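You operate a simulated robot arm through the tools that you are given. There is no shell and no other tool. Be economical: measure what you need, move in short steps, check, and stop when the job is done.

You run a simulated robot arm. Do the job below in one go: nothing can be reset, and whatever is moved stays where it is left.

JOB
Switch off the kettle and machine sockets, unplug the kettle, dim the shelf lamps to low.
Fine: the black plug comes out with its switch off and goes into the black holder; the shelf lamps are left on.
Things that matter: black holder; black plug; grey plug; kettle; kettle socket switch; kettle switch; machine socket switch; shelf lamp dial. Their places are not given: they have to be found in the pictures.

Only the result counts: the job must be done as asked and must still hold three seconds after the hand-in. Knocking over, shifting, dropping, spilling or breaking anything else fails it.

ROBOT AND FRAMES
A 7-joint arm with a two-finger parallel gripper, fixed in place. Base frame: the origin is at the foot of the arm, x ahead of it, y to its left, z up. Readings come in m, rad, newtons and seconds.
Its first joint turns from -2.897 to 2.897 rad. Payload 3.43 kg.
Tool frame: the origin (TCP) lies between the finger pads and is the grasp point; the fingertips stand 0.03 m ahead of it; z points along the fingers, y is the line along which they close. The gripper opens to 0.094 m. The fingers are 0.028 m wide and 0.01 m thick; the gripper's body (0.05 by 0.096 m) begins 0.055 m behind the TCP.
Orientation is that of the tool frame in the base frame, as a unit quaternion [x, y, z, w]. With the fingers straight down and closing along the base's y, the tool's x points along the base's -x, its y along +y and its z along -z.

CONTROLS
- The arm moves only by the tool move_arm. Its argument "increments" is a list of rows, each an object of numbers (a shift or turn left out is 0, a gripper value left out holds the last): "tx", "ty", "tz": the shift along the tool's x, y, z in m; "ax", "ay", "az": the turn, a rotation vector about the tool's x, y, z in degrees; "grip": the gripper command, from -1 (fully open) to 1 (shut), values between in proportion. In form: [{"tx": .., "ty": .., "tz": .., "ax": .., "ay": .., "az": .., "grip": ..}, ...]. A call has 1 to 12 rows; each row shifts and turns the commanded pose from where the row before left it, along the tool's axes as they then stand. Each row takes 0.2 s and may step no farther than 0.05 m and 0.15 rad from the row before; otherwise, or with a gripper value out of range, the whole call is refused. A pose out of reach is approached as far as the arm can. The call stops where the force on the tool passes 90 N (or 10 N more than at its start, if that is more) or the arm is blocked; 0.2 s more then pass. Each finger travels about 0.045 m/s and halts on what it meets, pressing with about 25 N; the grip force reading is that of the motor and also rises with nothing between the fingers. The clock runs only during rows and for 0.2 s after the last one: add rows that do not move to give the fingers time. The reply holds the time, the measured pose of the TCP, the force on the tool along the base axes, the opening and the grip force, in the units named above and with some noise, with the torque about the TCP (base axes, N m) and any sound that the robot's microphone picked up, and new pictures: "show" is both (left out), scene, wrist or none.
- Cameras (640 x 400 px; columns grow to the right, rows downward): "scene" is fixed at [0.0514, -0.6476, 1.6183]; the picture's right is [0.56, -0.83, 0.00], its down [-0.24, -0.16, -0.96] and it looks along [0.79, 0.54, -0.29] (base axes); focal length 368 px, centre (320, 200). "wrist" rides on the gripper at [0.076, 0.014, -0.103] in the tool frame; the picture's right is [-0.18, 0.98, 0.00], its down [-0.75, -0.14, -0.64] and it looks along [-0.63, -0.12, 0.77] (tool axes); focal length 243 px, centre (320, 200).
- move_column(by): slides the trunk up (or, below 0, down) by that many m; the arm rides with it, the base frame stays. It gives what a move gives, with no picture.
- probe_pixels(camera, pixels): for up to 12 pixels [column, row] of the newest picture of that camera ("zoom" is the newest enlarged one), the place [x, y, z] in the base frame of the surface seen there, good to about 0.002 m. The clock stands still meanwhile.
- close_up(camera, box): a new picture of the part [left, top, right, bottom] of that camera's present view, enlarged. The clock stands still meanwhile.
- finish_job(): hands the job in; it is judged then, once.

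Keep the steps short. Do not move on a guess: measure, check each grasp and each placing, and mend mistakes. In all there are 80 turns and 200 pictures (those below and enlarged ones count). Leave the gripper open and the arm clear of the work at the hand-in unless told otherwise, and finish with a single line.

The tools are called after "Request:" by a JSON object that holds its "fn" and its "kwargs". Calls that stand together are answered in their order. move_arm: Moves the arm, as the interface text tells. Its arguments: {"type":"object","properties":{"increments":{"type":"array","items":{"type":"object","properties":{"tx":{"type":"number"},"ty":{"type":"number"},"tz":{"type":"number"},"ax":{"type":"number"},"ay":{"type":"number"},"az":{"type":"number"},"grip":{"type":"number"}}}},"show":{"type":"string","enum":["both","scene","wrist","none"]}},"required":["increments"]} The other tools are called the same way: move_column (by) slides the trunk up or down; probe_pixels (camera, pixels) gives the place of the surface under pixels of a picture; close_up (camera, box) takes an enlarged picture of a part of a camera's view; finish_job () hands the job in.

At the start:

```text
t: 0.0
tcp_pos: [0.4152, -0.1038, 1.5386]
tool_rot: [0.004, 1.0, -0.005, -0.009]
wrist_force: [-0.9, 1.1, -0.5]
torque: [-0.03, -0.02, -0.01]
grip_width: 0.0939
gripper_force: 0.0
trunk travel left (down, up): [-0.43, 0.06]
```

scene: 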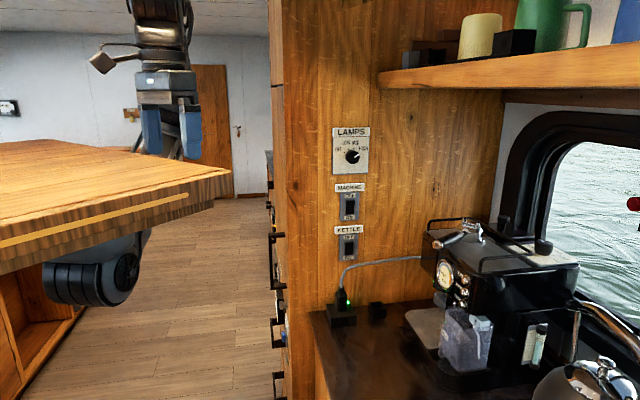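
wrist: 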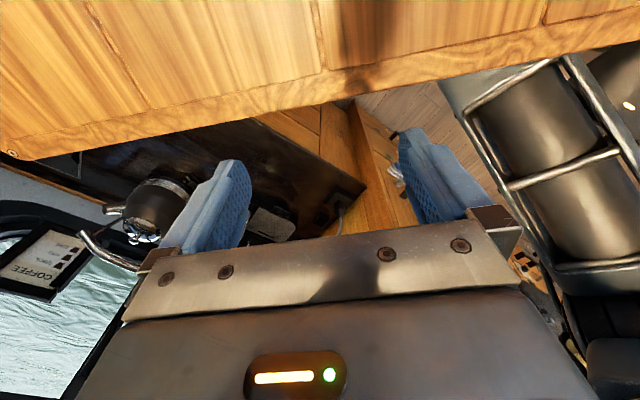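

I see the lamp dial at about (352,157), the machine switch at (348,207), the kettle switch at (348,247) and plugs near (342,312) in the scene. I'll enlarge these.

Request:
{"fn": "close_up", "kwargs": {"camera": "scene", "box": [310, 120, 390, 170]}}

Request:
{"fn": "close_up", "kwargs": {"camera": "scene", "box": [300, 270, 428, 350]}}

Request:
{"fn": "close_up", "kwargs": {"camera": "scene", "box": [284, 175, 424, 265]}}

Request:
{"fn": "probe_pixels", "kwargs": {"camera": "scene", "pixels": [[352, 157], [340, 170], [363, 135], [348, 197], [348, 215], [348, 240], [348, 255], [342, 300], [342, 315], [376, 310], [360, 300], [320, 330]]}}

```text
8.00 times, centred on (350, 145) of scene
```

zoom: 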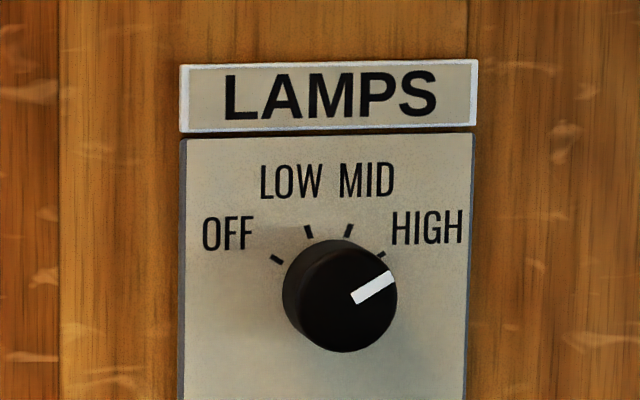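

```text
5.00 times, centred on (364, 310) of scene
```

zoom: 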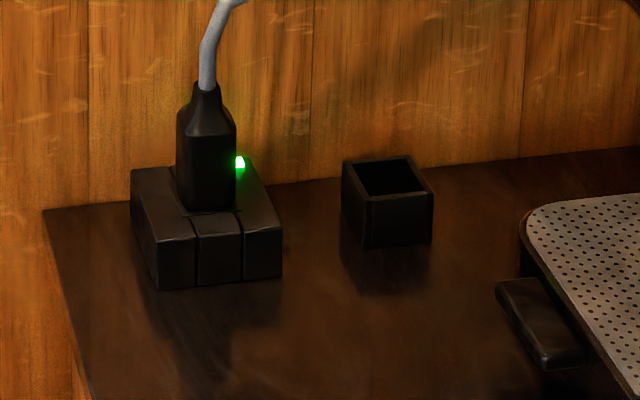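

```text
4.44 times, centred on (354, 220) of scene
```

zoom: 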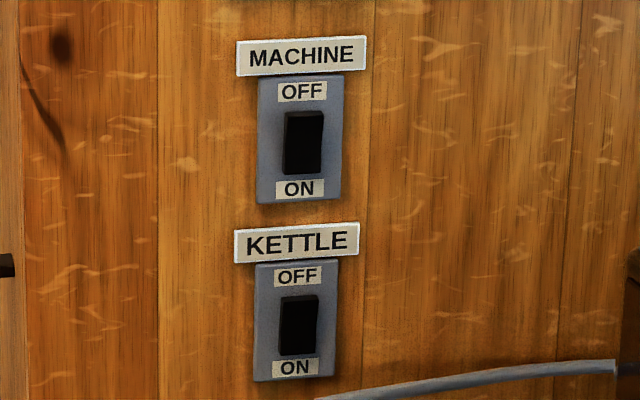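

```text
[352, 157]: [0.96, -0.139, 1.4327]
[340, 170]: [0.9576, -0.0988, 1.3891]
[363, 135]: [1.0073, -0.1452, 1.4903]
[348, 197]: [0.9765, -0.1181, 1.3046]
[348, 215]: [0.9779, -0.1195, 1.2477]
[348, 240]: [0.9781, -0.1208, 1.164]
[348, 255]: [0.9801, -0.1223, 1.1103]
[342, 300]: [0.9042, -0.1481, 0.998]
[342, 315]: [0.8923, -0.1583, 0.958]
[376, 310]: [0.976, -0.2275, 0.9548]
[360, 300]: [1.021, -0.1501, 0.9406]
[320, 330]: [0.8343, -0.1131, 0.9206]
```

I'll measure the wall, switches and dial precisely in the enlarged view.

Request:
{"fn": "probe_pixels", "kwargs": {"camera": "zoom", "pixels": [[100, 100], [500, 100], [100, 300], [500, 300], [304, 120], [302, 165], [298, 304], [297, 347], [268, 140], [335, 140], [262, 330], [330, 330]]}}

Request:
{"fn": "close_up", "kwargs": {"camera": "scene", "box": [324, 185, 372, 215]}}

Request:
{"fn": "close_up", "kwargs": {"camera": "scene", "box": [320, 200, 640, 400]}}

```text
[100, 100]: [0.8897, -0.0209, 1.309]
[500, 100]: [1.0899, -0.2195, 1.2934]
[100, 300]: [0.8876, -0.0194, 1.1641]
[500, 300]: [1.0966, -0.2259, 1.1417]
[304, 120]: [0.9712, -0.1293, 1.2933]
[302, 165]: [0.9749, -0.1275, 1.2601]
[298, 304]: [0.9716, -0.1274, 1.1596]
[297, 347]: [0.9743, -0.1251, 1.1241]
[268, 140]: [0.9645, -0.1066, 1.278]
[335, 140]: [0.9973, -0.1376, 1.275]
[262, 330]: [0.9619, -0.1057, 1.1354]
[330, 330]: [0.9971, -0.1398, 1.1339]
```

```text
13.33 times, centred on (348, 200) of scene
```

zoom: 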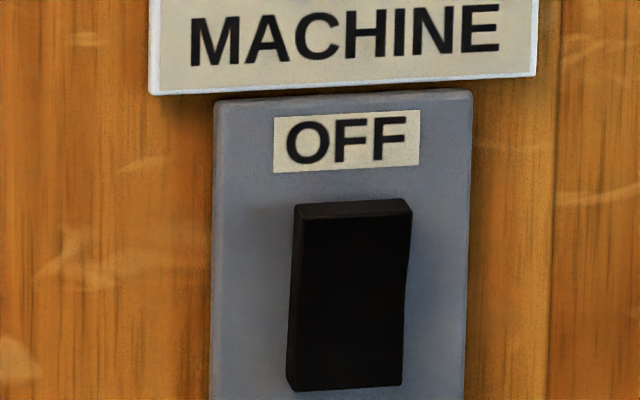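

```text
2.00 times, centred on (480, 300) of scene
```

zoom: 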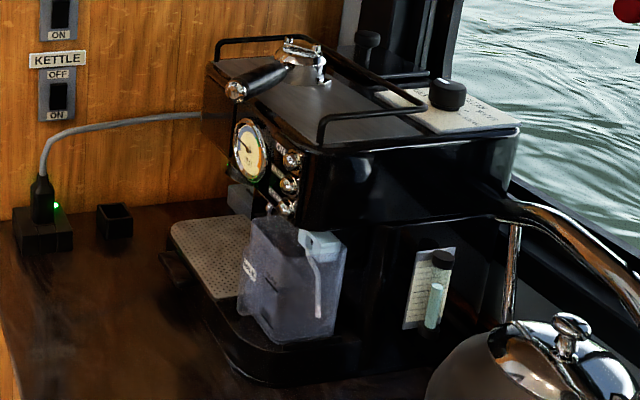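

Both rockers stand proud at the top, so both are on. Wall is at 45°, facing (-0.71,-0.71). Now I measure the obstacles (wooden plate on the left, shelf), the dial and the plug block.

Request:
{"fn": "probe_pixels", "kwargs": {"camera": "scene", "pixels": [[20, 160], [120, 160], [220, 175], [215, 203], [10, 260], [100, 280], [385, 80], [480, 85], [445, 235], [475, 222], [440, 330], [530, 150]]}}

Request:
{"fn": "close_up", "kwargs": {"camera": "scene", "box": [328, 138, 376, 168]}}

```text
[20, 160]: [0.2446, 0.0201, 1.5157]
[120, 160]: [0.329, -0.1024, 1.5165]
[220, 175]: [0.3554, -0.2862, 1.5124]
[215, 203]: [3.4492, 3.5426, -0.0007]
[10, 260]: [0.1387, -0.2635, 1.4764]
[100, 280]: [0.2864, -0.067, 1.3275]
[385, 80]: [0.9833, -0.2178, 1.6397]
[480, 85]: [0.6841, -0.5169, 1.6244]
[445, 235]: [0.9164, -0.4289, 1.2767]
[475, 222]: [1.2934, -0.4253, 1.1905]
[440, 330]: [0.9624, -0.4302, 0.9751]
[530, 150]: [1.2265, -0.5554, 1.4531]
```

```text
13.33 times, centred on (352, 153) of scene
```

zoom: 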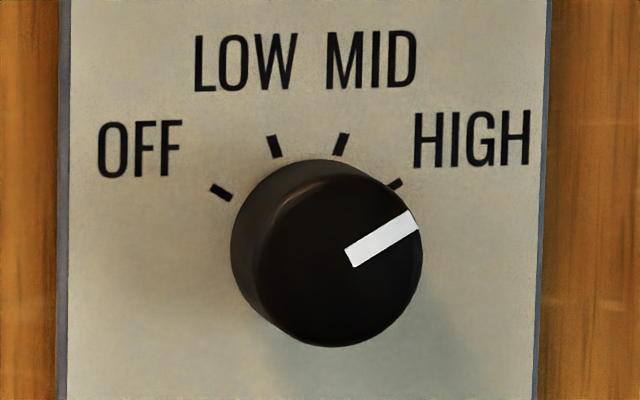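

Let me look at the slab and the arm around it, and measure the dial.

Request:
{"fn": "probe_pixels", "kwargs": {"camera": "zoom", "pixels": [[221, 192], [275, 146], [341, 145], [395, 184], [350, 258], [413, 222], [340, 255], [300, 255], [395, 260], [340, 190], [340, 330], [150, 300]]}}

Request:
{"fn": "close_up", "kwargs": {"camera": "scene", "box": [0, 0, 320, 320]}}

Request:
{"fn": "probe_pixels", "kwargs": {"camera": "scene", "pixels": [[5, 143], [60, 141], [108, 152], [120, 155], [180, 163], [224, 176], [100, 210], [40, 235], [70, 270], [120, 255], [165, 20], [140, 240]]}}

```text
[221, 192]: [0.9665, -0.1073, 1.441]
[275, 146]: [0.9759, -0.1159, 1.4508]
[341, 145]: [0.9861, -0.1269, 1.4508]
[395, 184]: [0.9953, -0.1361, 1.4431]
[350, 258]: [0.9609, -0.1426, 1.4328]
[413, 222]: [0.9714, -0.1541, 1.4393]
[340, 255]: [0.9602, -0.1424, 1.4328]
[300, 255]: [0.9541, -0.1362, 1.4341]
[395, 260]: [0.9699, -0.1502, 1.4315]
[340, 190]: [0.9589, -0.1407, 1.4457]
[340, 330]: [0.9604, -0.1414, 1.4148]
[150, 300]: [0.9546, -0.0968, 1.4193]
```

```text
1.25 times, centred on (160, 160) of scene
```

zoom: 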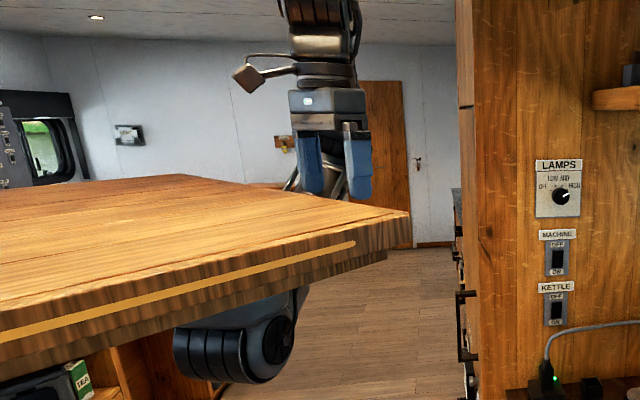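

```text
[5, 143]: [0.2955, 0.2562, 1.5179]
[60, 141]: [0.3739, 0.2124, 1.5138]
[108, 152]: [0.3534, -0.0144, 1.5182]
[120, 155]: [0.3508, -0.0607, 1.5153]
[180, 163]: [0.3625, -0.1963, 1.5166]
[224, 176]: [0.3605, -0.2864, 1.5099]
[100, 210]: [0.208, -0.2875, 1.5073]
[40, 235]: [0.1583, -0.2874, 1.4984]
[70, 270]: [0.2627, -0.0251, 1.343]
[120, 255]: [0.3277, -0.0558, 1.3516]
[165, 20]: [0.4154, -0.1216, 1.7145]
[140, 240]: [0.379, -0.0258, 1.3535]
```

Slab front is at x≈0.37, top z≈1.517; the arm comes from below in front of it. I move the tool forward 0.2 m first, clear of the slab, before lowering the trunk.

Request:
{"fn": "move_arm", "kwargs": {"increments": [{"tx": -0.04}, {"tx": -0.04}, {"tx": -0.04}, {"tx": -0.04}, {"tx": -0.04}]}}

```text
t: 0.6
tcp_pos: [0.4656, -0.1353, 1.5392]
tool_rot: [0.098, 0.995, -0.012, -0.013]
wrist_force: [0.0, 0.8, -0.1]
torque: [-0.01, -0.05, 0.02]
grip_width: 0.0941
gripper_force: 0.1
trunk travel left (down, up): [-0.43, 0.06]
stopped in row 3: the arm was blocked; the commanded pose is now the measured one
```

scene: 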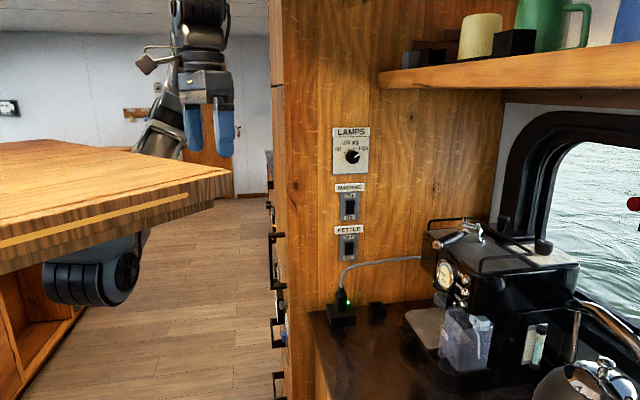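
wrist: 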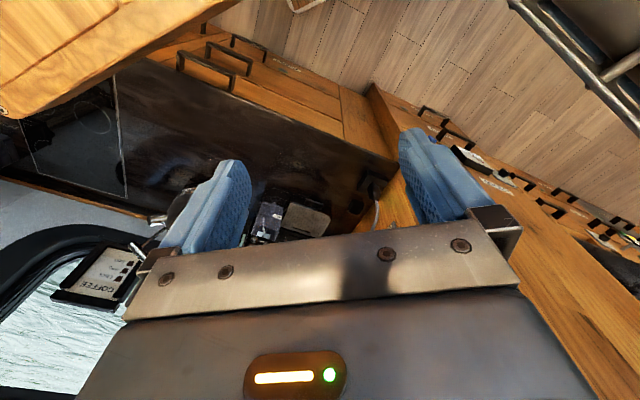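

The arm was blocked, probably the elbow under the slab. The hand and camera are now in front of the slab edge (x≥0.39), so lowering the trunk a little should free the elbow.

Request:
{"fn": "move_column", "kwargs": {"by": -0.06}}

Request:
{"fn": "move_arm", "kwargs": {"increments": [{"tx": -0.03}, {"tx": -0.03}, {"tx": -0.03}]}}

```text
t: 1.6
tcp_pos: [0.4688, -0.1319, 1.4772]
tool_rot: [0.092, 0.996, -0.013, -0.016]
wrist_force: [0.0, -0.7, 0.7]
torque: [0.02, -0.01, 0.0]
grip_width: 0.094
gripper_force: 0.1
trunk travel left (down, up): [-0.37, 0.12]
```

```text
t: 2.4
tcp_pos: [0.5564, -0.1488, 1.4775]
tool_rot: [0.104, 0.994, -0.023, -0.017]
wrist_force: [-0.4, -0.2, -0.4]
torque: [0.0, -0.02, 0.03]
grip_width: 0.0941
gripper_force: 0.0
trunk travel left (down, up): [-0.37, 0.12]
```

scene: 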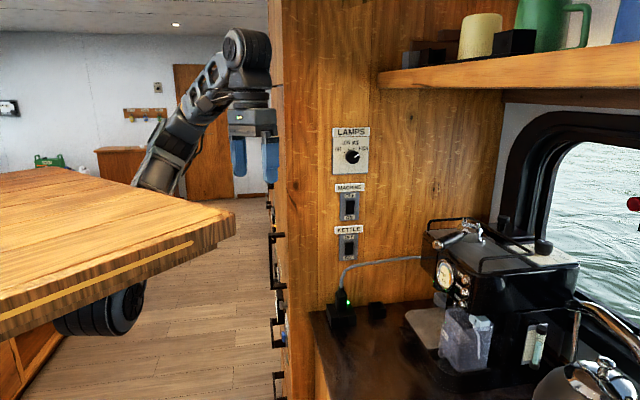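
wrist: 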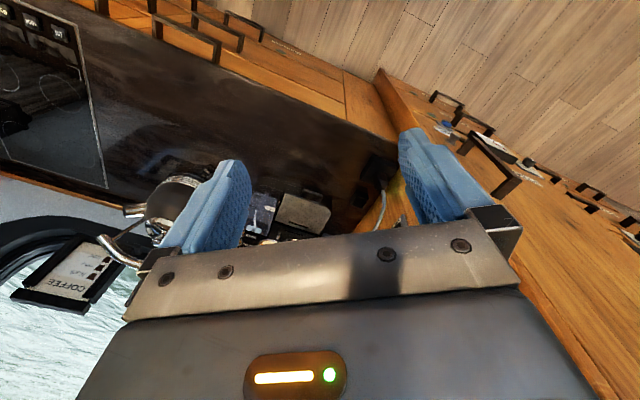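

The slab rides with the trunk. The arm is free now. Next: yaw the tool to 45° (facing the wall), then shift to about (0.73,-0.24).

Request:
{"fn": "move_arm", "kwargs": {"increments": [{"az": -8.15}, {"az": -8.15}, {"az": -8.15}, {"az": -8.15}, {"az": -8.15}, {"az": -8.15}, {"az": -8.1}, {"tx": -0.0113, "ty": -0.0368}, {"tx": -0.0113, "ty": -0.0368}, {"tx": -0.0113, "ty": -0.0368}, {"tx": -0.0113, "ty": -0.0368}, {"tx": -0.0113, "ty": -0.0368}], "show": "scene"}}

```text
t: 5.0
tcp_pos: [0.7347, -0.2273, 1.4508]
tool_rot: [-0.397, 0.917, -0.008, -0.037]
wrist_force: [-0.9, -0.2, 0.4]
torque: [-0.02, -0.07, 0.02]
grip_width: 0.0941
gripper_force: 0.1
out of reach, approached as far as the arm can: row 10, 11, 12
trunk travel left (down, up): [-0.37, 0.12]
```

scene: 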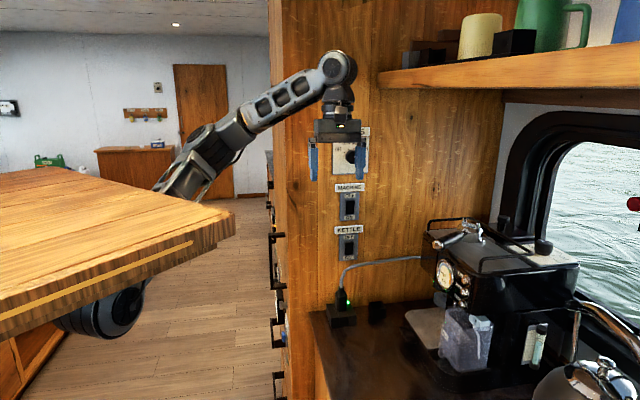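

Reach is limited with the tool down at this height; tilting brings the wrist down. I tilt the tool towards the wall.

Request:
{"fn": "move_arm", "kwargs": {"increments": [{"ay": -8.2}, {"ay": -8.2}, {"ay": -8.2}, {"ay": -8.2}, {"ay": -8.2}, {"ay": -8.2}, {"ay": -8.2}, {"ay": -8.2}, {"ay": -8.2}, {"ay": -8.2}, {"ay": -8.0}]}}

```text
t: 7.6
tcp_pos: [0.8602, -0.2115, 1.1953]
tool_rot: [-0.276, 0.675, 0.287, 0.622]
wrist_force: [-0.2, -0.5, 0.5]
torque: [-0.01, 0.02, -0.02]
grip_width: 0.0939
gripper_force: 0.0
out of reach, approached as far as the arm can: row 1, 2, 3, 4, 5, 6, 7, 8, 9, 10, 11
trunk travel left (down, up): [-0.37, 0.12]
stopped in row 11: the arm was blocked; the commanded pose is now the measured one
```

scene: 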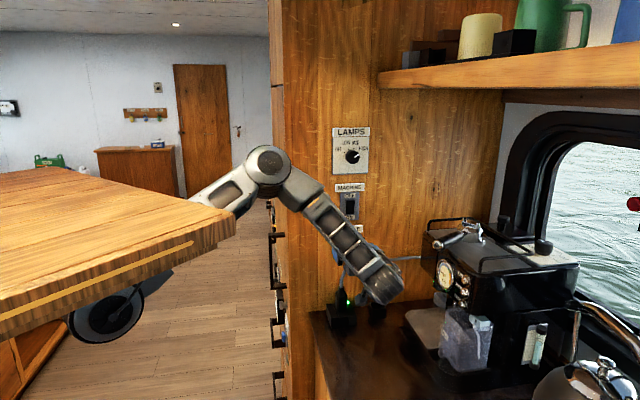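
wrist: 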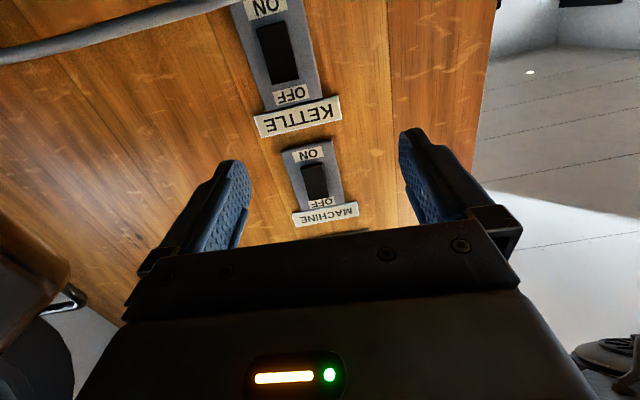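

The tool now points nearly horizontally at the wall at (0.860,-0.212,1.195). I level it, close the gripper, and rise towards the machine switch (top half z≈1.298), keeping off the wall. I also probe the cable.

Request:
{"fn": "probe_pixels", "kwargs": {"camera": "scene", "pixels": [[343, 285], [346, 268], [370, 264], [400, 259], [418, 258]]}}

Request:
{"fn": "move_arm", "kwargs": {"increments": [{"ay": -3.7, "grip": 1}, {"tx": -0.025, "ty": -0.005}, {"tx": -0.025, "ty": -0.005}, {"tx": -0.025, "ty": -0.005}, {"tx": -0.025, "ty": -0.005}, {}]}}

```text
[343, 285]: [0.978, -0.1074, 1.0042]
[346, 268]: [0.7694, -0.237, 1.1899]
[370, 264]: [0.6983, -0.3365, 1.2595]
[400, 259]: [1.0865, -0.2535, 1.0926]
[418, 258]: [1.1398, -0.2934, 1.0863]
```

```text
t: 9.2
tcp_pos: [0.9004, -0.2351, 1.2484]
tool_rot: [-0.255, 0.668, 0.304, 0.63]
wrist_force: [-1.0, -0.1, -0.2]
torque: [-0.02, 0.02, -0.06]
grip_width: 0.0
gripper_force: 25.1
out of reach, approached as far as the arm can: row 3, 4, 5
trunk travel left (down, up): [-0.37, 0.12]
stopped in row 6: the arm was blocked; the commanded pose is now the measured one
```

scene: 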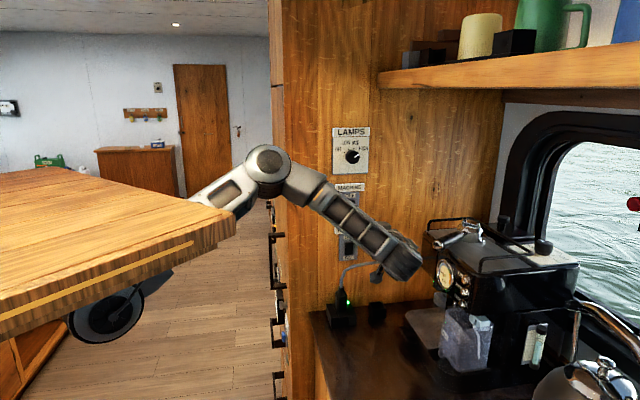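
wrist: 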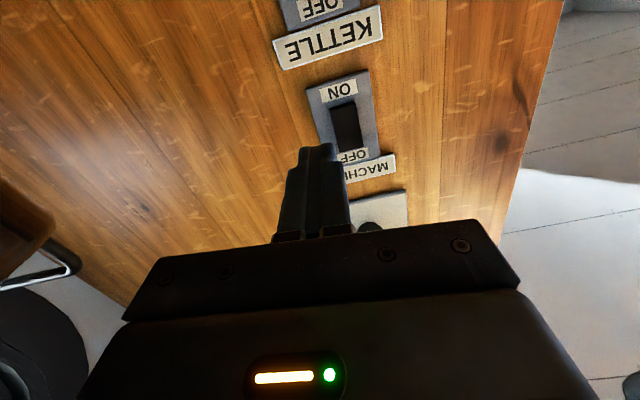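

The arm stalls near (0.900,-0.235,1.248). I probe the arm links to understand what limits it.

Request:
{"fn": "probe_pixels", "kwargs": {"camera": "scene", "pixels": [[266, 162], [215, 195], [235, 180], [100, 310], [150, 280], [315, 195], [360, 230], [405, 255], [232, 212], [378, 275], [380, 250]]}}

Request:
{"fn": "close_up", "kwargs": {"camera": "scene", "box": [170, 120, 450, 295]}}

```text
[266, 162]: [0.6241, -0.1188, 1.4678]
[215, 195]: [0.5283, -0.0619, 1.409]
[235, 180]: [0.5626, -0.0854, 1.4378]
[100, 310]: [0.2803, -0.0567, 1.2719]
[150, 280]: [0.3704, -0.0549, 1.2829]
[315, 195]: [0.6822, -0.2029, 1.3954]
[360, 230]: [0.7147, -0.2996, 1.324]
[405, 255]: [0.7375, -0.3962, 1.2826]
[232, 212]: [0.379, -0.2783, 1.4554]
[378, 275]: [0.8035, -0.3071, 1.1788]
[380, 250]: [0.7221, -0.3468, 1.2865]
```

```text
2.29 times, centred on (310, 208) of scene
```

zoom: 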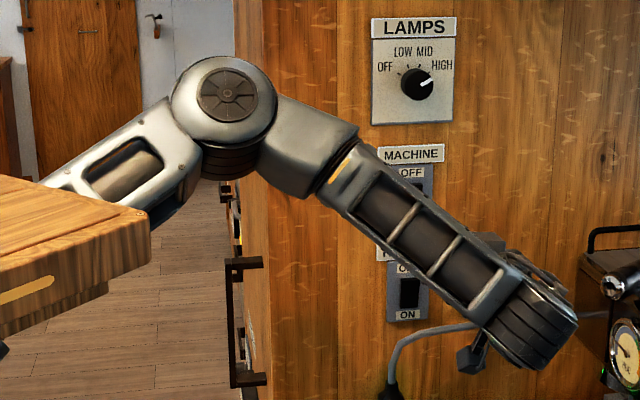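

The upper arm runs just beneath the slab's front edge, which limits raising it. The slab and shoulder ride the trunk, so raising the trunk makes targets relatively lower. Space above the hand is clear up to the shelf at 1.62; I raise 0.11.

Request:
{"fn": "move_column", "kwargs": {"by": 0.11}}

Request:
{"fn": "move_arm", "kwargs": {"increments": [{"tx": 0.02}, {"tx": 0.02}]}}

```text
t: 10.6
tcp_pos: [0.9003, -0.2348, 1.3584]
tool_rot: [-0.253, 0.669, 0.304, 0.63]
wrist_force: [0.3, 0.3, -0.1]
torque: [-0.01, 0.01, 0.0]
grip_width: 0.0
gripper_force: 24.8
trunk travel left (down, up): [-0.48, 0.01]
```

```text
t: 11.2
tcp_pos: [0.8968, -0.2337, 1.3238]
tool_rot: [-0.256, 0.665, 0.302, 0.633]
wrist_force: [0.1, 0.3, -0.4]
torque: [-0.01, -0.02, 0.01]
grip_width: 0.0001
gripper_force: 24.8
trunk travel left (down, up): [-0.48, 0.01]
```

scene: 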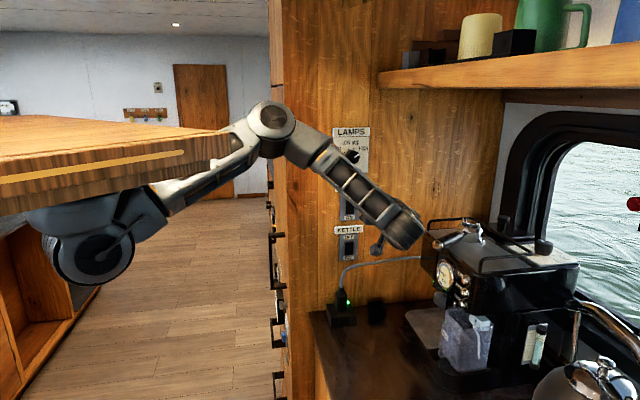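
wrist: 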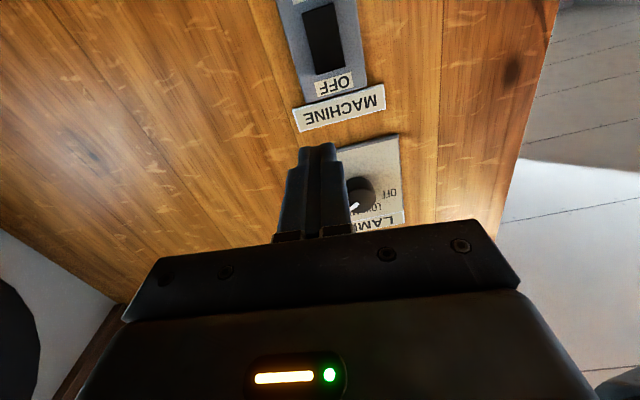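

Now at (0.897,-0.234,1.324), free. I correct the 4.5° roll and move to a standoff in front of the machine switch's top half: (0.935,-0.165,1.298).

Request:
{"fn": "move_arm", "kwargs": {"increments": [{"az": -4.5}, {"tx": 0.013, "ty": 0.01, "tz": 0.02}, {"tx": 0.012, "ty": 0.01, "tz": 0.02}, {"tz": 0.02}, {"tz": 0.012}]}}

```text
t: 12.4
tcp_pos: [0.9323, -0.1687, 1.2991]
tool_rot: [-0.281, 0.655, 0.277, 0.644]
wrist_force: [0.7, -0.4, -0.4]
torque: [0.01, -0.02, 0.03]
grip_width: 0.0
gripper_force: 25.8
trunk travel left (down, up): [-0.48, 0.01]
```

scene: 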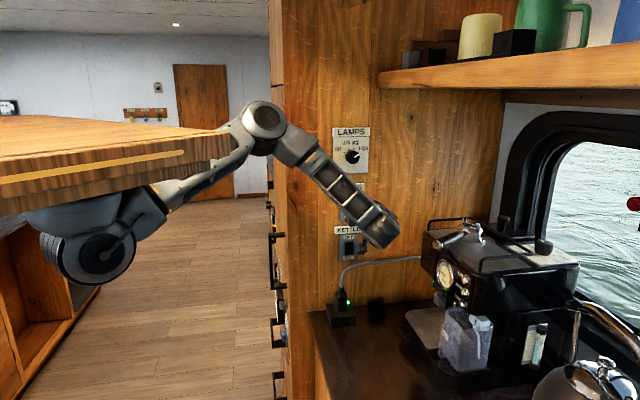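
wrist: 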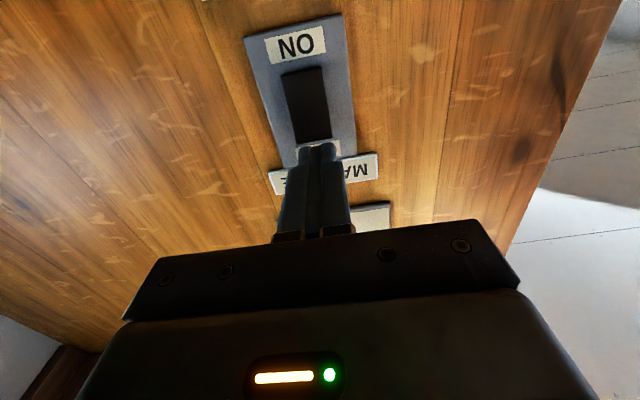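

The closed tip is at s=0.778, z=1.2985, 44 mm off the wall; rocker's top stands 19 mm off. I push 31 mm in small rows, watching force, sound and picture.

Request:
{"fn": "move_arm", "kwargs": {"increments": [{"tz": 0.01}, {"tz": 0.01}, {"tz": 0.006}, {"tz": 0.004}, {}]}}

```text
t: 13.6
tcp_pos: [0.9502, -0.1494, 1.2975]
tool_rot: [-0.28, 0.657, 0.276, 0.644]
wrist_force: [-33.5, -19.3, 4.3]
torque: [-0.16, 0.4, 0.23]
grip_width: 0.0
gripper_force: 24.8
trunk travel left (down, up): [-0.48, 0.01]
```

scene: 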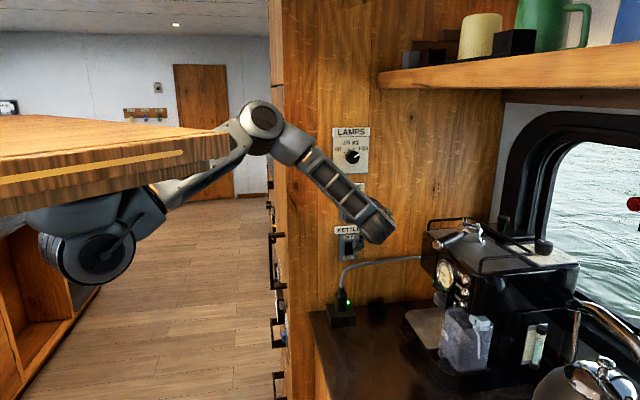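
wrist: 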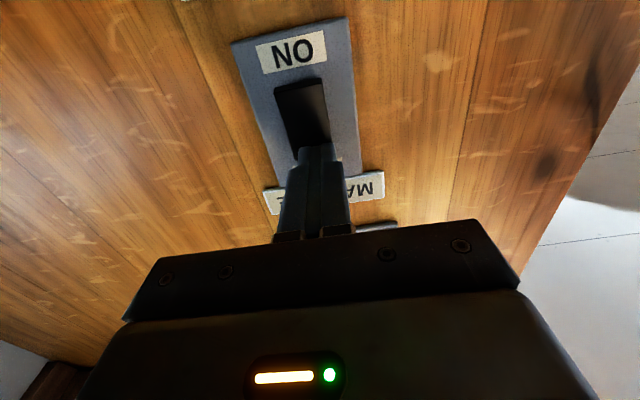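

Contact with ~38 N at 18 mm off the wall, no click reported. I push a few mm further.

Request:
{"fn": "move_arm", "kwargs": {"increments": [{"tz": 0.004}, {"tz": 0.003}, {}], "show": "wrist"}}

Request:
{"fn": "close_up", "kwargs": {"camera": "wrist", "box": [220, 0, 420, 125]}}

```text
t: 14.2
tcp_pos: [0.9506, -0.15, 1.2989]
tool_rot: [-0.278, 0.659, 0.274, 0.642]
wrist_force: [-40.8, -15.3, 10.7]
torque: [-0.01, 0.31, 0.35]
grip_width: 0.0
gripper_force: 25.3
trunk travel left (down, up): [-0.48, 0.01]
stopped in row 2: the force on the tool passed its limit at 95 N (the readings are from after the stop); the commanded pose is now the measured one
```

wrist: 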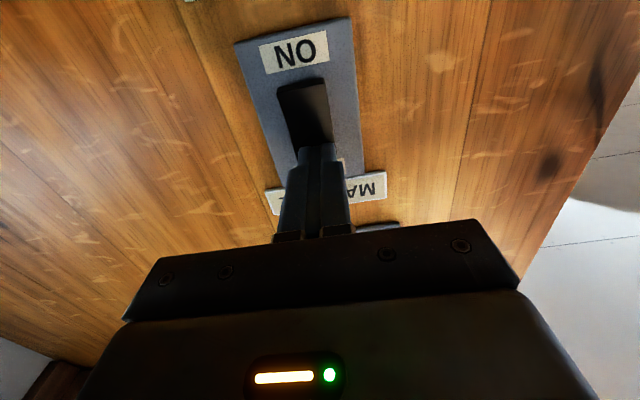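

```text
3.20 times, centred on (320, 62) of wrist
```

zoom: 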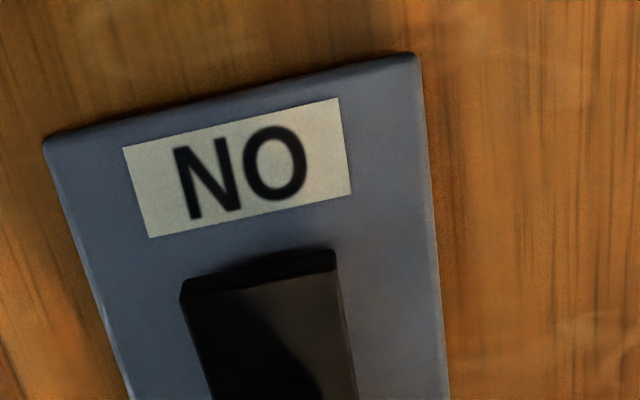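

Stopped by force. I back off 8 cm and to check the rocker's tilt.

Request:
{"fn": "move_arm", "kwargs": {"increments": [{"tz": -0.02}, {"tz": -0.03}, {"tz": -0.03}], "show": "wrist"}}

Request:
{"fn": "close_up", "kwargs": {"camera": "wrist", "box": [220, 50, 420, 175]}}

```text
t: 15.0
tcp_pos: [0.8993, -0.2025, 1.2957]
tool_rot: [-0.28, 0.659, 0.275, 0.642]
wrist_force: [0.0, 0.3, -0.6]
torque: [0.01, -0.05, 0.02]
grip_width: 0.0
gripper_force: 25.3
trunk travel left (down, up): [-0.48, 0.01]
```

wrist: 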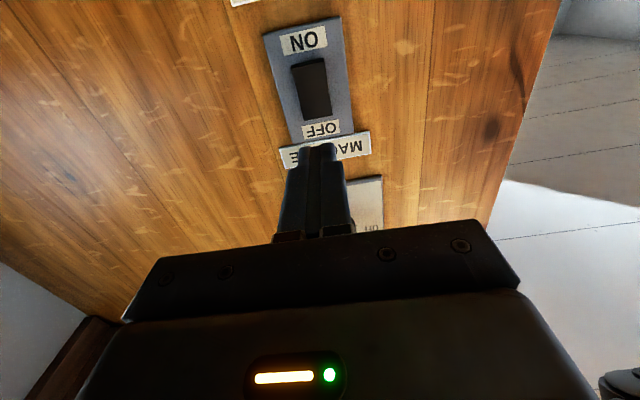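

```text
3.20 times, centred on (320, 112) of wrist
```

zoom: 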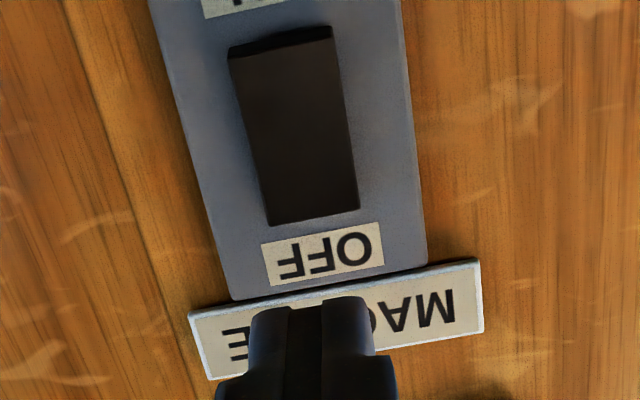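

Request:
{"fn": "probe_pixels", "kwargs": {"camera": "zoom", "pixels": [[285, 60], [290, 90], [295, 125], [305, 165], [310, 200], [312, 212], [215, 130], [390, 130], [240, 250], [400, 250]]}}

```text
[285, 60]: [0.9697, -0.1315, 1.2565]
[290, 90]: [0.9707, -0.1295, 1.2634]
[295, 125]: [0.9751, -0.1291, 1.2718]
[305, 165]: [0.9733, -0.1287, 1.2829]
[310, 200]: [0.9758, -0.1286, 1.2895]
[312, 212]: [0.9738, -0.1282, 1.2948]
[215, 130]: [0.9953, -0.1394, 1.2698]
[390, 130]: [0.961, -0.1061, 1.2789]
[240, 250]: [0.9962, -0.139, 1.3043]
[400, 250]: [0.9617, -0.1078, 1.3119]
```

The bottom now stands proud (22 mm vs 16.5 mm at the top): machine socket is OFF. Next, go down to the kettle switch: tip z≈1.163.

Request:
{"fn": "move_arm", "kwargs": {"increments": [{"tx": 0.034}, {"tx": 0.034}, {"tx": 0.033}, {"tx": 0.032}]}}

Request:
{"fn": "close_up", "kwargs": {"camera": "scene", "box": [284, 175, 444, 345]}}

```text
t: 16.0
tcp_pos: [0.898, -0.2067, 1.1629]
tool_rot: [-0.279, 0.659, 0.275, 0.642]
wrist_force: [0.0, 0.2, 0.7]
torque: [-0.04, 0.02, -0.04]
grip_width: 0.0
gripper_force: 25.5
trunk travel left (down, up): [-0.48, 0.01]
```

scene: 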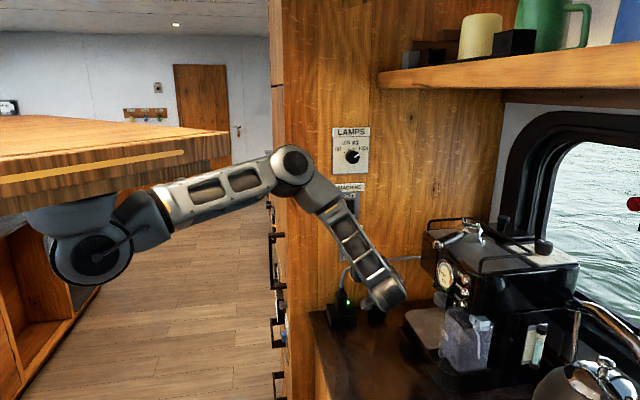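
wrist: 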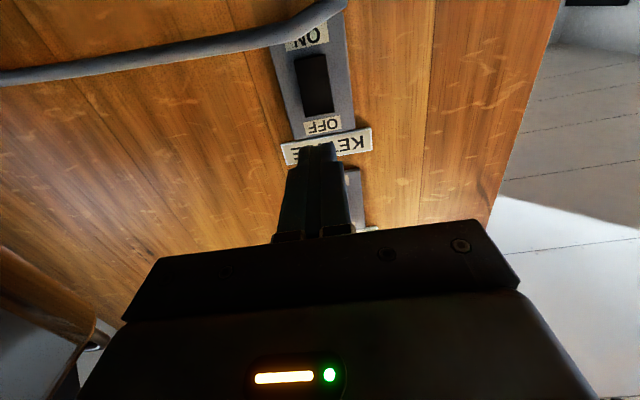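

```text
2.35 times, centred on (364, 260) of scene
```

zoom: 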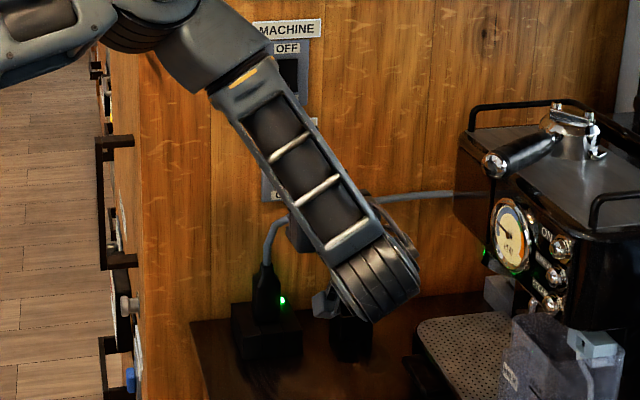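

I check the cable's place against the fingers and camera before pushing.

Request:
{"fn": "probe_pixels", "kwargs": {"camera": "wrist", "pixels": [[338, 8], [320, 23], [290, 33], [230, 47], [100, 68], [313, 62], [317, 108]]}}

Request:
{"fn": "probe_pixels", "kwargs": {"camera": "zoom", "pixels": [[265, 250], [272, 232], [322, 300], [300, 235], [485, 252]]}}

```text
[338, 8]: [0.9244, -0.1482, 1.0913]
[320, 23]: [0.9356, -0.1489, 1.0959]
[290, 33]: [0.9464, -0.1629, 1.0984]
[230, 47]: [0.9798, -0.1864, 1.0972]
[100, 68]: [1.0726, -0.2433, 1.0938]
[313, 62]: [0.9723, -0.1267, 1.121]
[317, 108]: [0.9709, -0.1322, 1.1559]
```

```text
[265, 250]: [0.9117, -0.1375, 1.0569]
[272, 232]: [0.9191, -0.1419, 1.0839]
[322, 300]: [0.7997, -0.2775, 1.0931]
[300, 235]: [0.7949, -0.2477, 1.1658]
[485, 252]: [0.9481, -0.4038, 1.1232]
```

Cable lies at z≤1.10; fingers and hand are above 1.138. I advance 60 mm then push in small rows.

Request:
{"fn": "move_arm", "kwargs": {"increments": [{"tz": 0.03}, {"tz": 0.03}, {"tz": 0.008}, {"tz": 0.006}, {"tz": 0.004}, {"tz": 0.003}], "show": "wrist"}}

```text
t: 17.4
tcp_pos: [0.951, -0.1526, 1.1635]
tool_rot: [-0.278, 0.66, 0.274, 0.642]
wrist_force: [-16.4, -8.7, 1.5]
torque: [-0.16, 0.17, 0.1]
grip_width: 0.0001
gripper_force: 24.8
trunk travel left (down, up): [-0.48, 0.01]
```

wrist: 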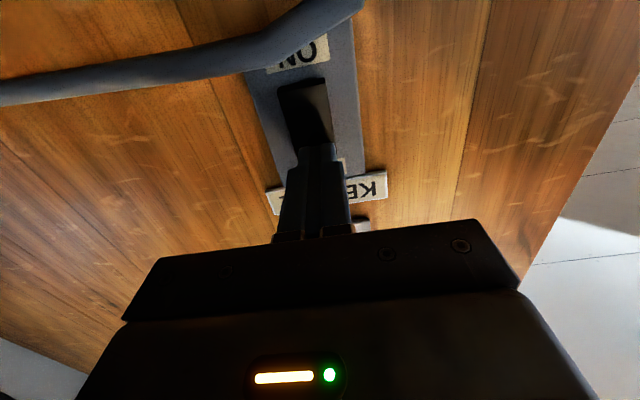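

Contact at the same depth as the machine switch gave; a further 4 mm, then back off and check.

Request:
{"fn": "move_arm", "kwargs": {"increments": [{"tz": 0.003}, {"tz": 0.002}, {}], "show": "none"}}

Request:
{"fn": "move_arm", "kwargs": {"increments": [{"tz": -0.03}, {"tz": -0.03}, {"tz": -0.03}]}}

Request:
{"fn": "close_up", "kwargs": {"camera": "wrist", "box": [220, 30, 420, 155]}}

Request:
{"fn": "close_up", "kwargs": {"camera": "scene", "box": [300, 240, 460, 340]}}

```text
t: 18.2
tcp_pos: [0.9506, -0.1514, 1.1637]
tool_rot: [-0.277, 0.662, 0.274, 0.64]
wrist_force: [-71.5, -33.0, 3.1]
torque: [-0.64, 0.76, 0.77]
grip_width: 0.0002
gripper_force: 25.3
trunk travel left (down, up): [-0.48, 0.01]
```

```text
t: 19.0
tcp_pos: [0.8938, -0.2079, 1.1657]
tool_rot: [-0.279, 0.659, 0.275, 0.642]
wrist_force: [0.4, 0.2, 0.5]
torque: [0.0, -0.01, 0.0]
grip_width: 0.0
gripper_force: 25.1
trunk travel left (down, up): [-0.48, 0.01]
```

scene: 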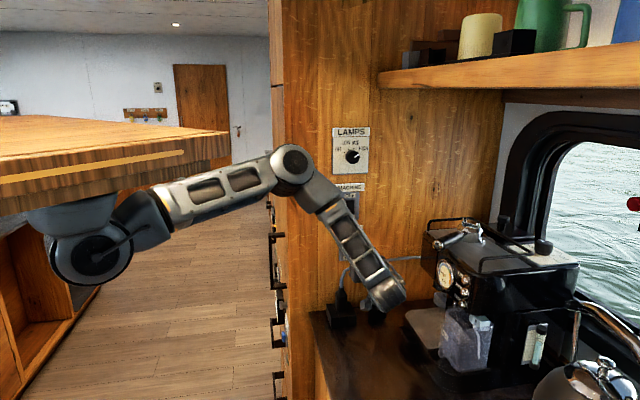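
wrist: 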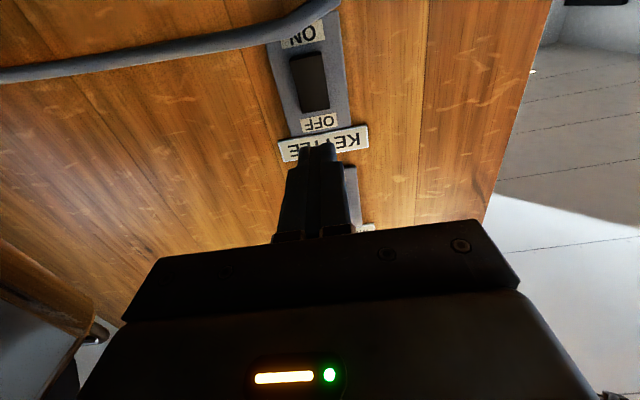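

```text
3.20 times, centred on (320, 92) of wrist
```

zoom: 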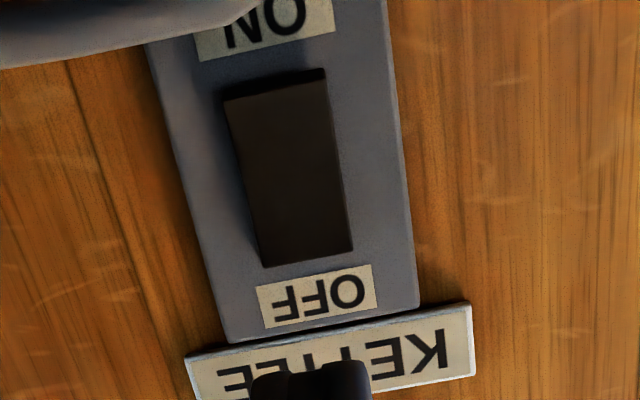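

```text
4.00 times, centred on (380, 290) of scene
```

zoom: 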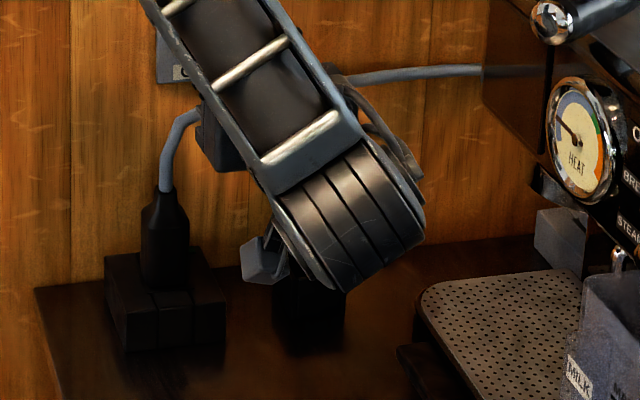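

The green light is out and the kettle rocker is flipped: OFF. Now up to the dial (axis s≈0.780, z≈1.432), staying 10 cm off the wall, opening the gripper.

Request:
{"fn": "move_arm", "kwargs": {"increments": [{"tx": -0.04, "grip": -1}, {"tx": -0.04}, {"tx": -0.04}, {"tx": -0.04}, {"tx": -0.04}, {"tx": -0.04}, {"tx": -0.027}]}}

```text
t: 20.8
tcp_pos: [0.916, -0.2114, 1.3876]
tool_rot: [-0.267, 0.675, 0.285, 0.626]
wrist_force: [-0.2, -0.7, 0.5]
torque: [0.0, 0.03, 0.02]
grip_width: 0.0938
gripper_force: 0.1
out of reach, approached as far as the arm can: row 6, 7
trunk travel left (down, up): [-0.48, 0.01]
stopped in row 7: the arm was blocked; the commanded pose is now the measured one
```

scene: 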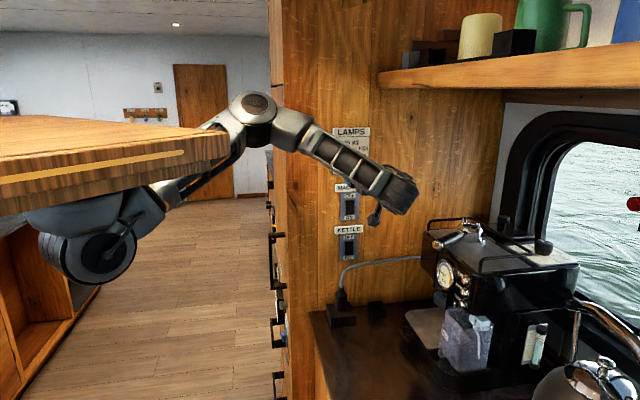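
wrist: 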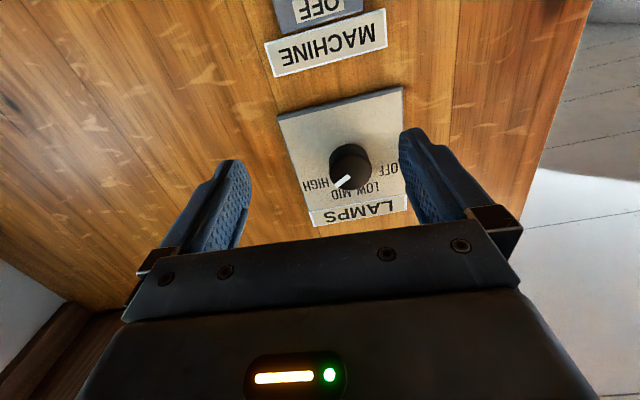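

The arm stalls close in because the elbow rises to the slab. Nearer the wall the elbow lowers, so I level the tool, advance to just clear of the dial, then rise.

Request:
{"fn": "move_column", "kwargs": {"by": 0.01}}

Request:
{"fn": "move_arm", "kwargs": {"increments": [{"tx": 0.015, "tz": 0.01}, {"tz": 0.015, "ty": 0.008, "az": -2.9}, {"tz": 0.013, "ty": 0.009, "ay": -3.0}, {"tx": -0.015}, {"tx": -0.015}, {"tx": -0.012}]}}

```text
t: 21.4
tcp_pos: [0.9171, -0.211, 1.3969]
tool_rot: [-0.266, 0.676, 0.285, 0.626]
wrist_force: [-0.8, -0.3, -0.1]
torque: [0.01, 0.0, 0.02]
grip_width: 0.0941
gripper_force: 0.1
trunk travel left (down, up): [-0.49, 0.0]
```

```text
t: 23.0
tcp_pos: [0.931, -0.1752, 1.3925]
tool_rot: [-0.266, 0.667, 0.284, 0.636]
wrist_force: [-0.7, -0.4, 0.6]
torque: [0.0, -0.03, -0.02]
grip_width: 0.0941
gripper_force: 0.0
trunk travel left (down, up): [-0.49, 0.0]
stopped in row 6: the arm was blocked; the commanded pose is now the measured one
```

scene: 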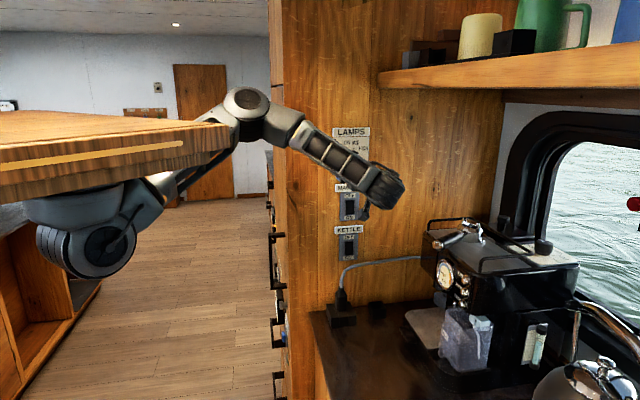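
wrist: 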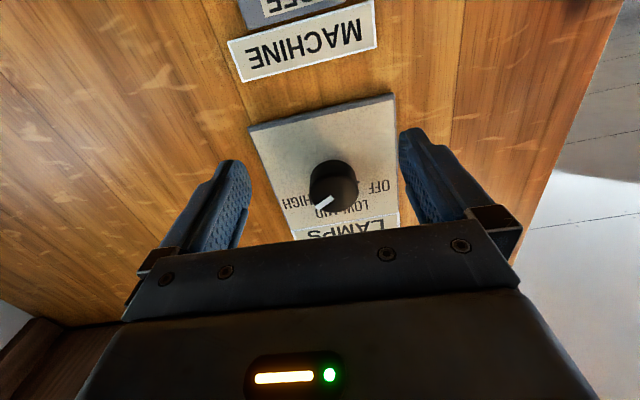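

Still stalled about 4 cm short. Pitching the tool upward ~20° lowers the wrist; fingers still clamp the dial squarely since their closing line stays horizontal. I do this at the present standoff, then rise.

Request:
{"fn": "move_arm", "kwargs": {"increments": [{"tx": 0.01, "tz": -0.01}, {"ay": -7.4}, {"ay": -7.4}, {"ay": -7.2}, {}]}}

```text
t: 24.2
tcp_pos: [0.9457, -0.1792, 1.3853]
tool_rot: [-0.202, 0.542, 0.328, 0.747]
wrist_force: [0.2, 0.1, -0.6]
torque: [0.04, -0.01, -0.02]
grip_width: 0.0939
gripper_force: 0.0
out of reach, approached as far as the arm can: row 4
trunk travel left (down, up): [-0.49, 0.0]
```

scene: 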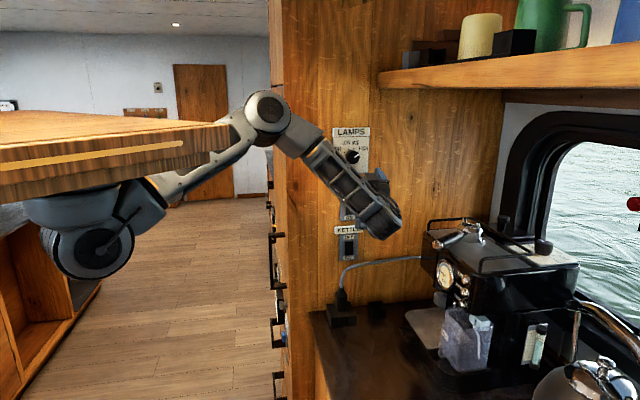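
wrist: 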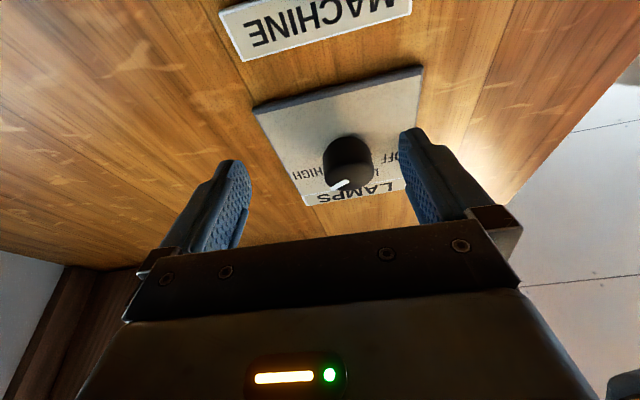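

Pose good (pitch 19°). Now shift 15 mm left along the wall and 4 cm up so the fingers straddle the dial (axis s 0.780, z 1.432), still off its face.

Request:
{"fn": "move_arm", "kwargs": {"increments": [{"tz": -0.006}, {"ty": 0.008, "tx": -0.012, "tz": 0.004}, {"ty": 0.009, "tx": -0.012, "tz": 0.004}, {"tx": -0.013, "tz": 0.005}, {}]}}

```text
t: 25.6
tcp_pos: [0.9513, -0.1765, 1.3976]
tool_rot: [-0.195, 0.55, 0.336, 0.739]
wrist_force: [0.4, 0.2, 0.1]
torque: [-0.03, 0.02, 0.01]
grip_width: 0.0943
gripper_force: 0.1
out of reach, approached as far as the arm can: row 1, 3, 4
trunk travel left (down, up): [-0.49, 0.0]
stopped in row 5: the arm was blocked; the commanded pose is now the measured one
```

scene: 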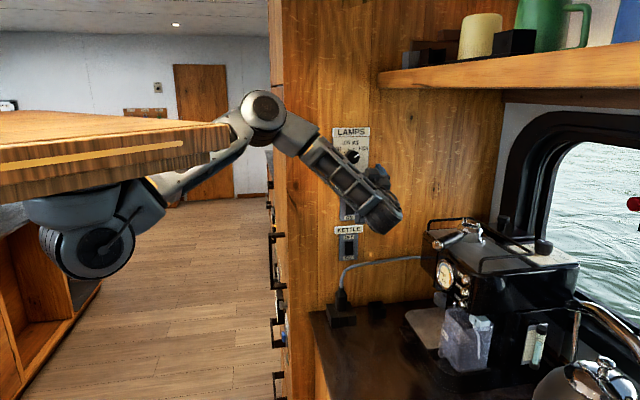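
wrist: 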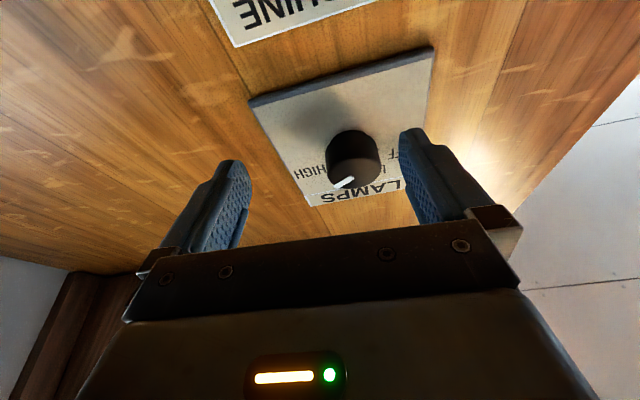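

The limit looks like the wrist bending back too far (hand pointing ~110° from the forearm). Better: point the hand more along +x (yaw ~22°) with fingers closing vertically, so the dial axis still lies in the pad plane. I back off and down, then roll +90°.

Request:
{"fn": "move_arm", "kwargs": {"increments": [{"tx": 0.009, "tz": -0.035}, {"tx": 0.009, "tz": -0.035}, {"az": 8.4}, {"az": 8.4}, {"az": 8.4}, {"az": 8.4}, {"az": 8.4}, {"az": 8.4}]}}

```text
t: 27.4
tcp_pos: [0.9439, -0.2129, 1.3796]
tool_rot: [0.058, 0.579, 0.618, 0.528]
wrist_force: [0.5, -0.5, 0.4]
torque: [-0.02, 0.01, 0.0]
grip_width: 0.094
gripper_force: 0.1
out of reach, approached as far as the arm can: row 1, 2
trunk travel left (down, up): [-0.49, 0.0]
```

scene: 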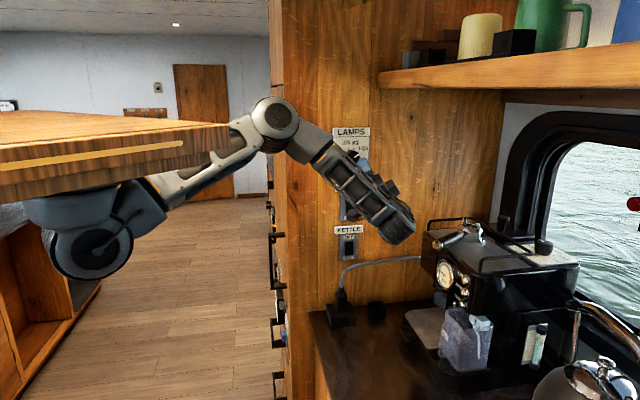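
wrist: 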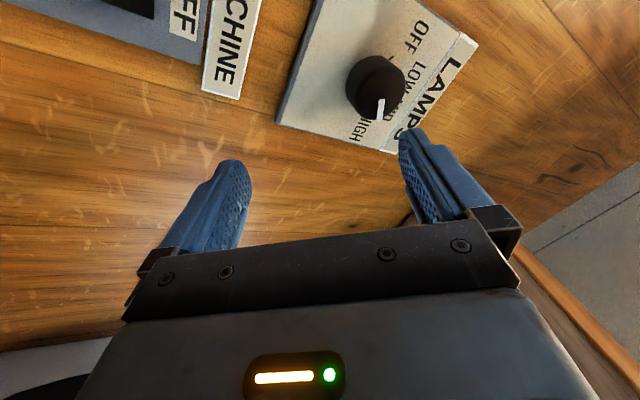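

Roll works. Now turn to the target orientation (hand yaw 22°, level, fingers closing vertically) in 6 rows.

Request:
{"fn": "move_arm", "kwargs": {"increments": [{"ax": 4.08, "ay": -2.53, "az": 5.09}, {"ax": 4.08, "ay": -2.53, "az": 5.09}, {"ax": 4.08, "ay": -2.53, "az": 5.09}, {"ax": 4.08, "ay": -2.53, "az": 5.09}, {"ax": 4.08, "ay": -2.53, "az": 5.09}, {"ax": 4.08, "ay": -2.53, "az": 5.09}, {}]}}

```text
t: 29.2
tcp_pos: [0.9402, -0.2162, 1.3435]
tool_rot: [0.412, 0.595, 0.576, 0.379]
wrist_force: [0.3, -0.8, 0.6]
torque: [0.04, -0.01, -0.03]
grip_width: 0.094
gripper_force: 0.1
trunk travel left (down, up): [-0.49, 0.0]
stopped in row 7: the arm was blocked; the commanded pose is now the measured one
```

scene: 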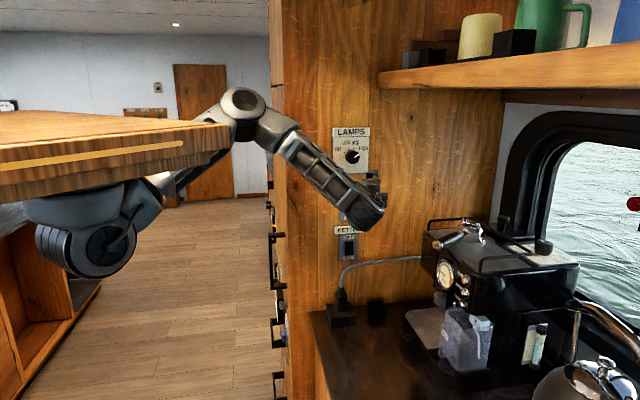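
wrist: 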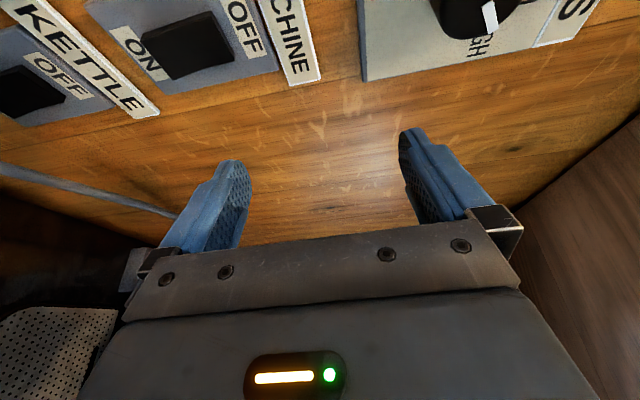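

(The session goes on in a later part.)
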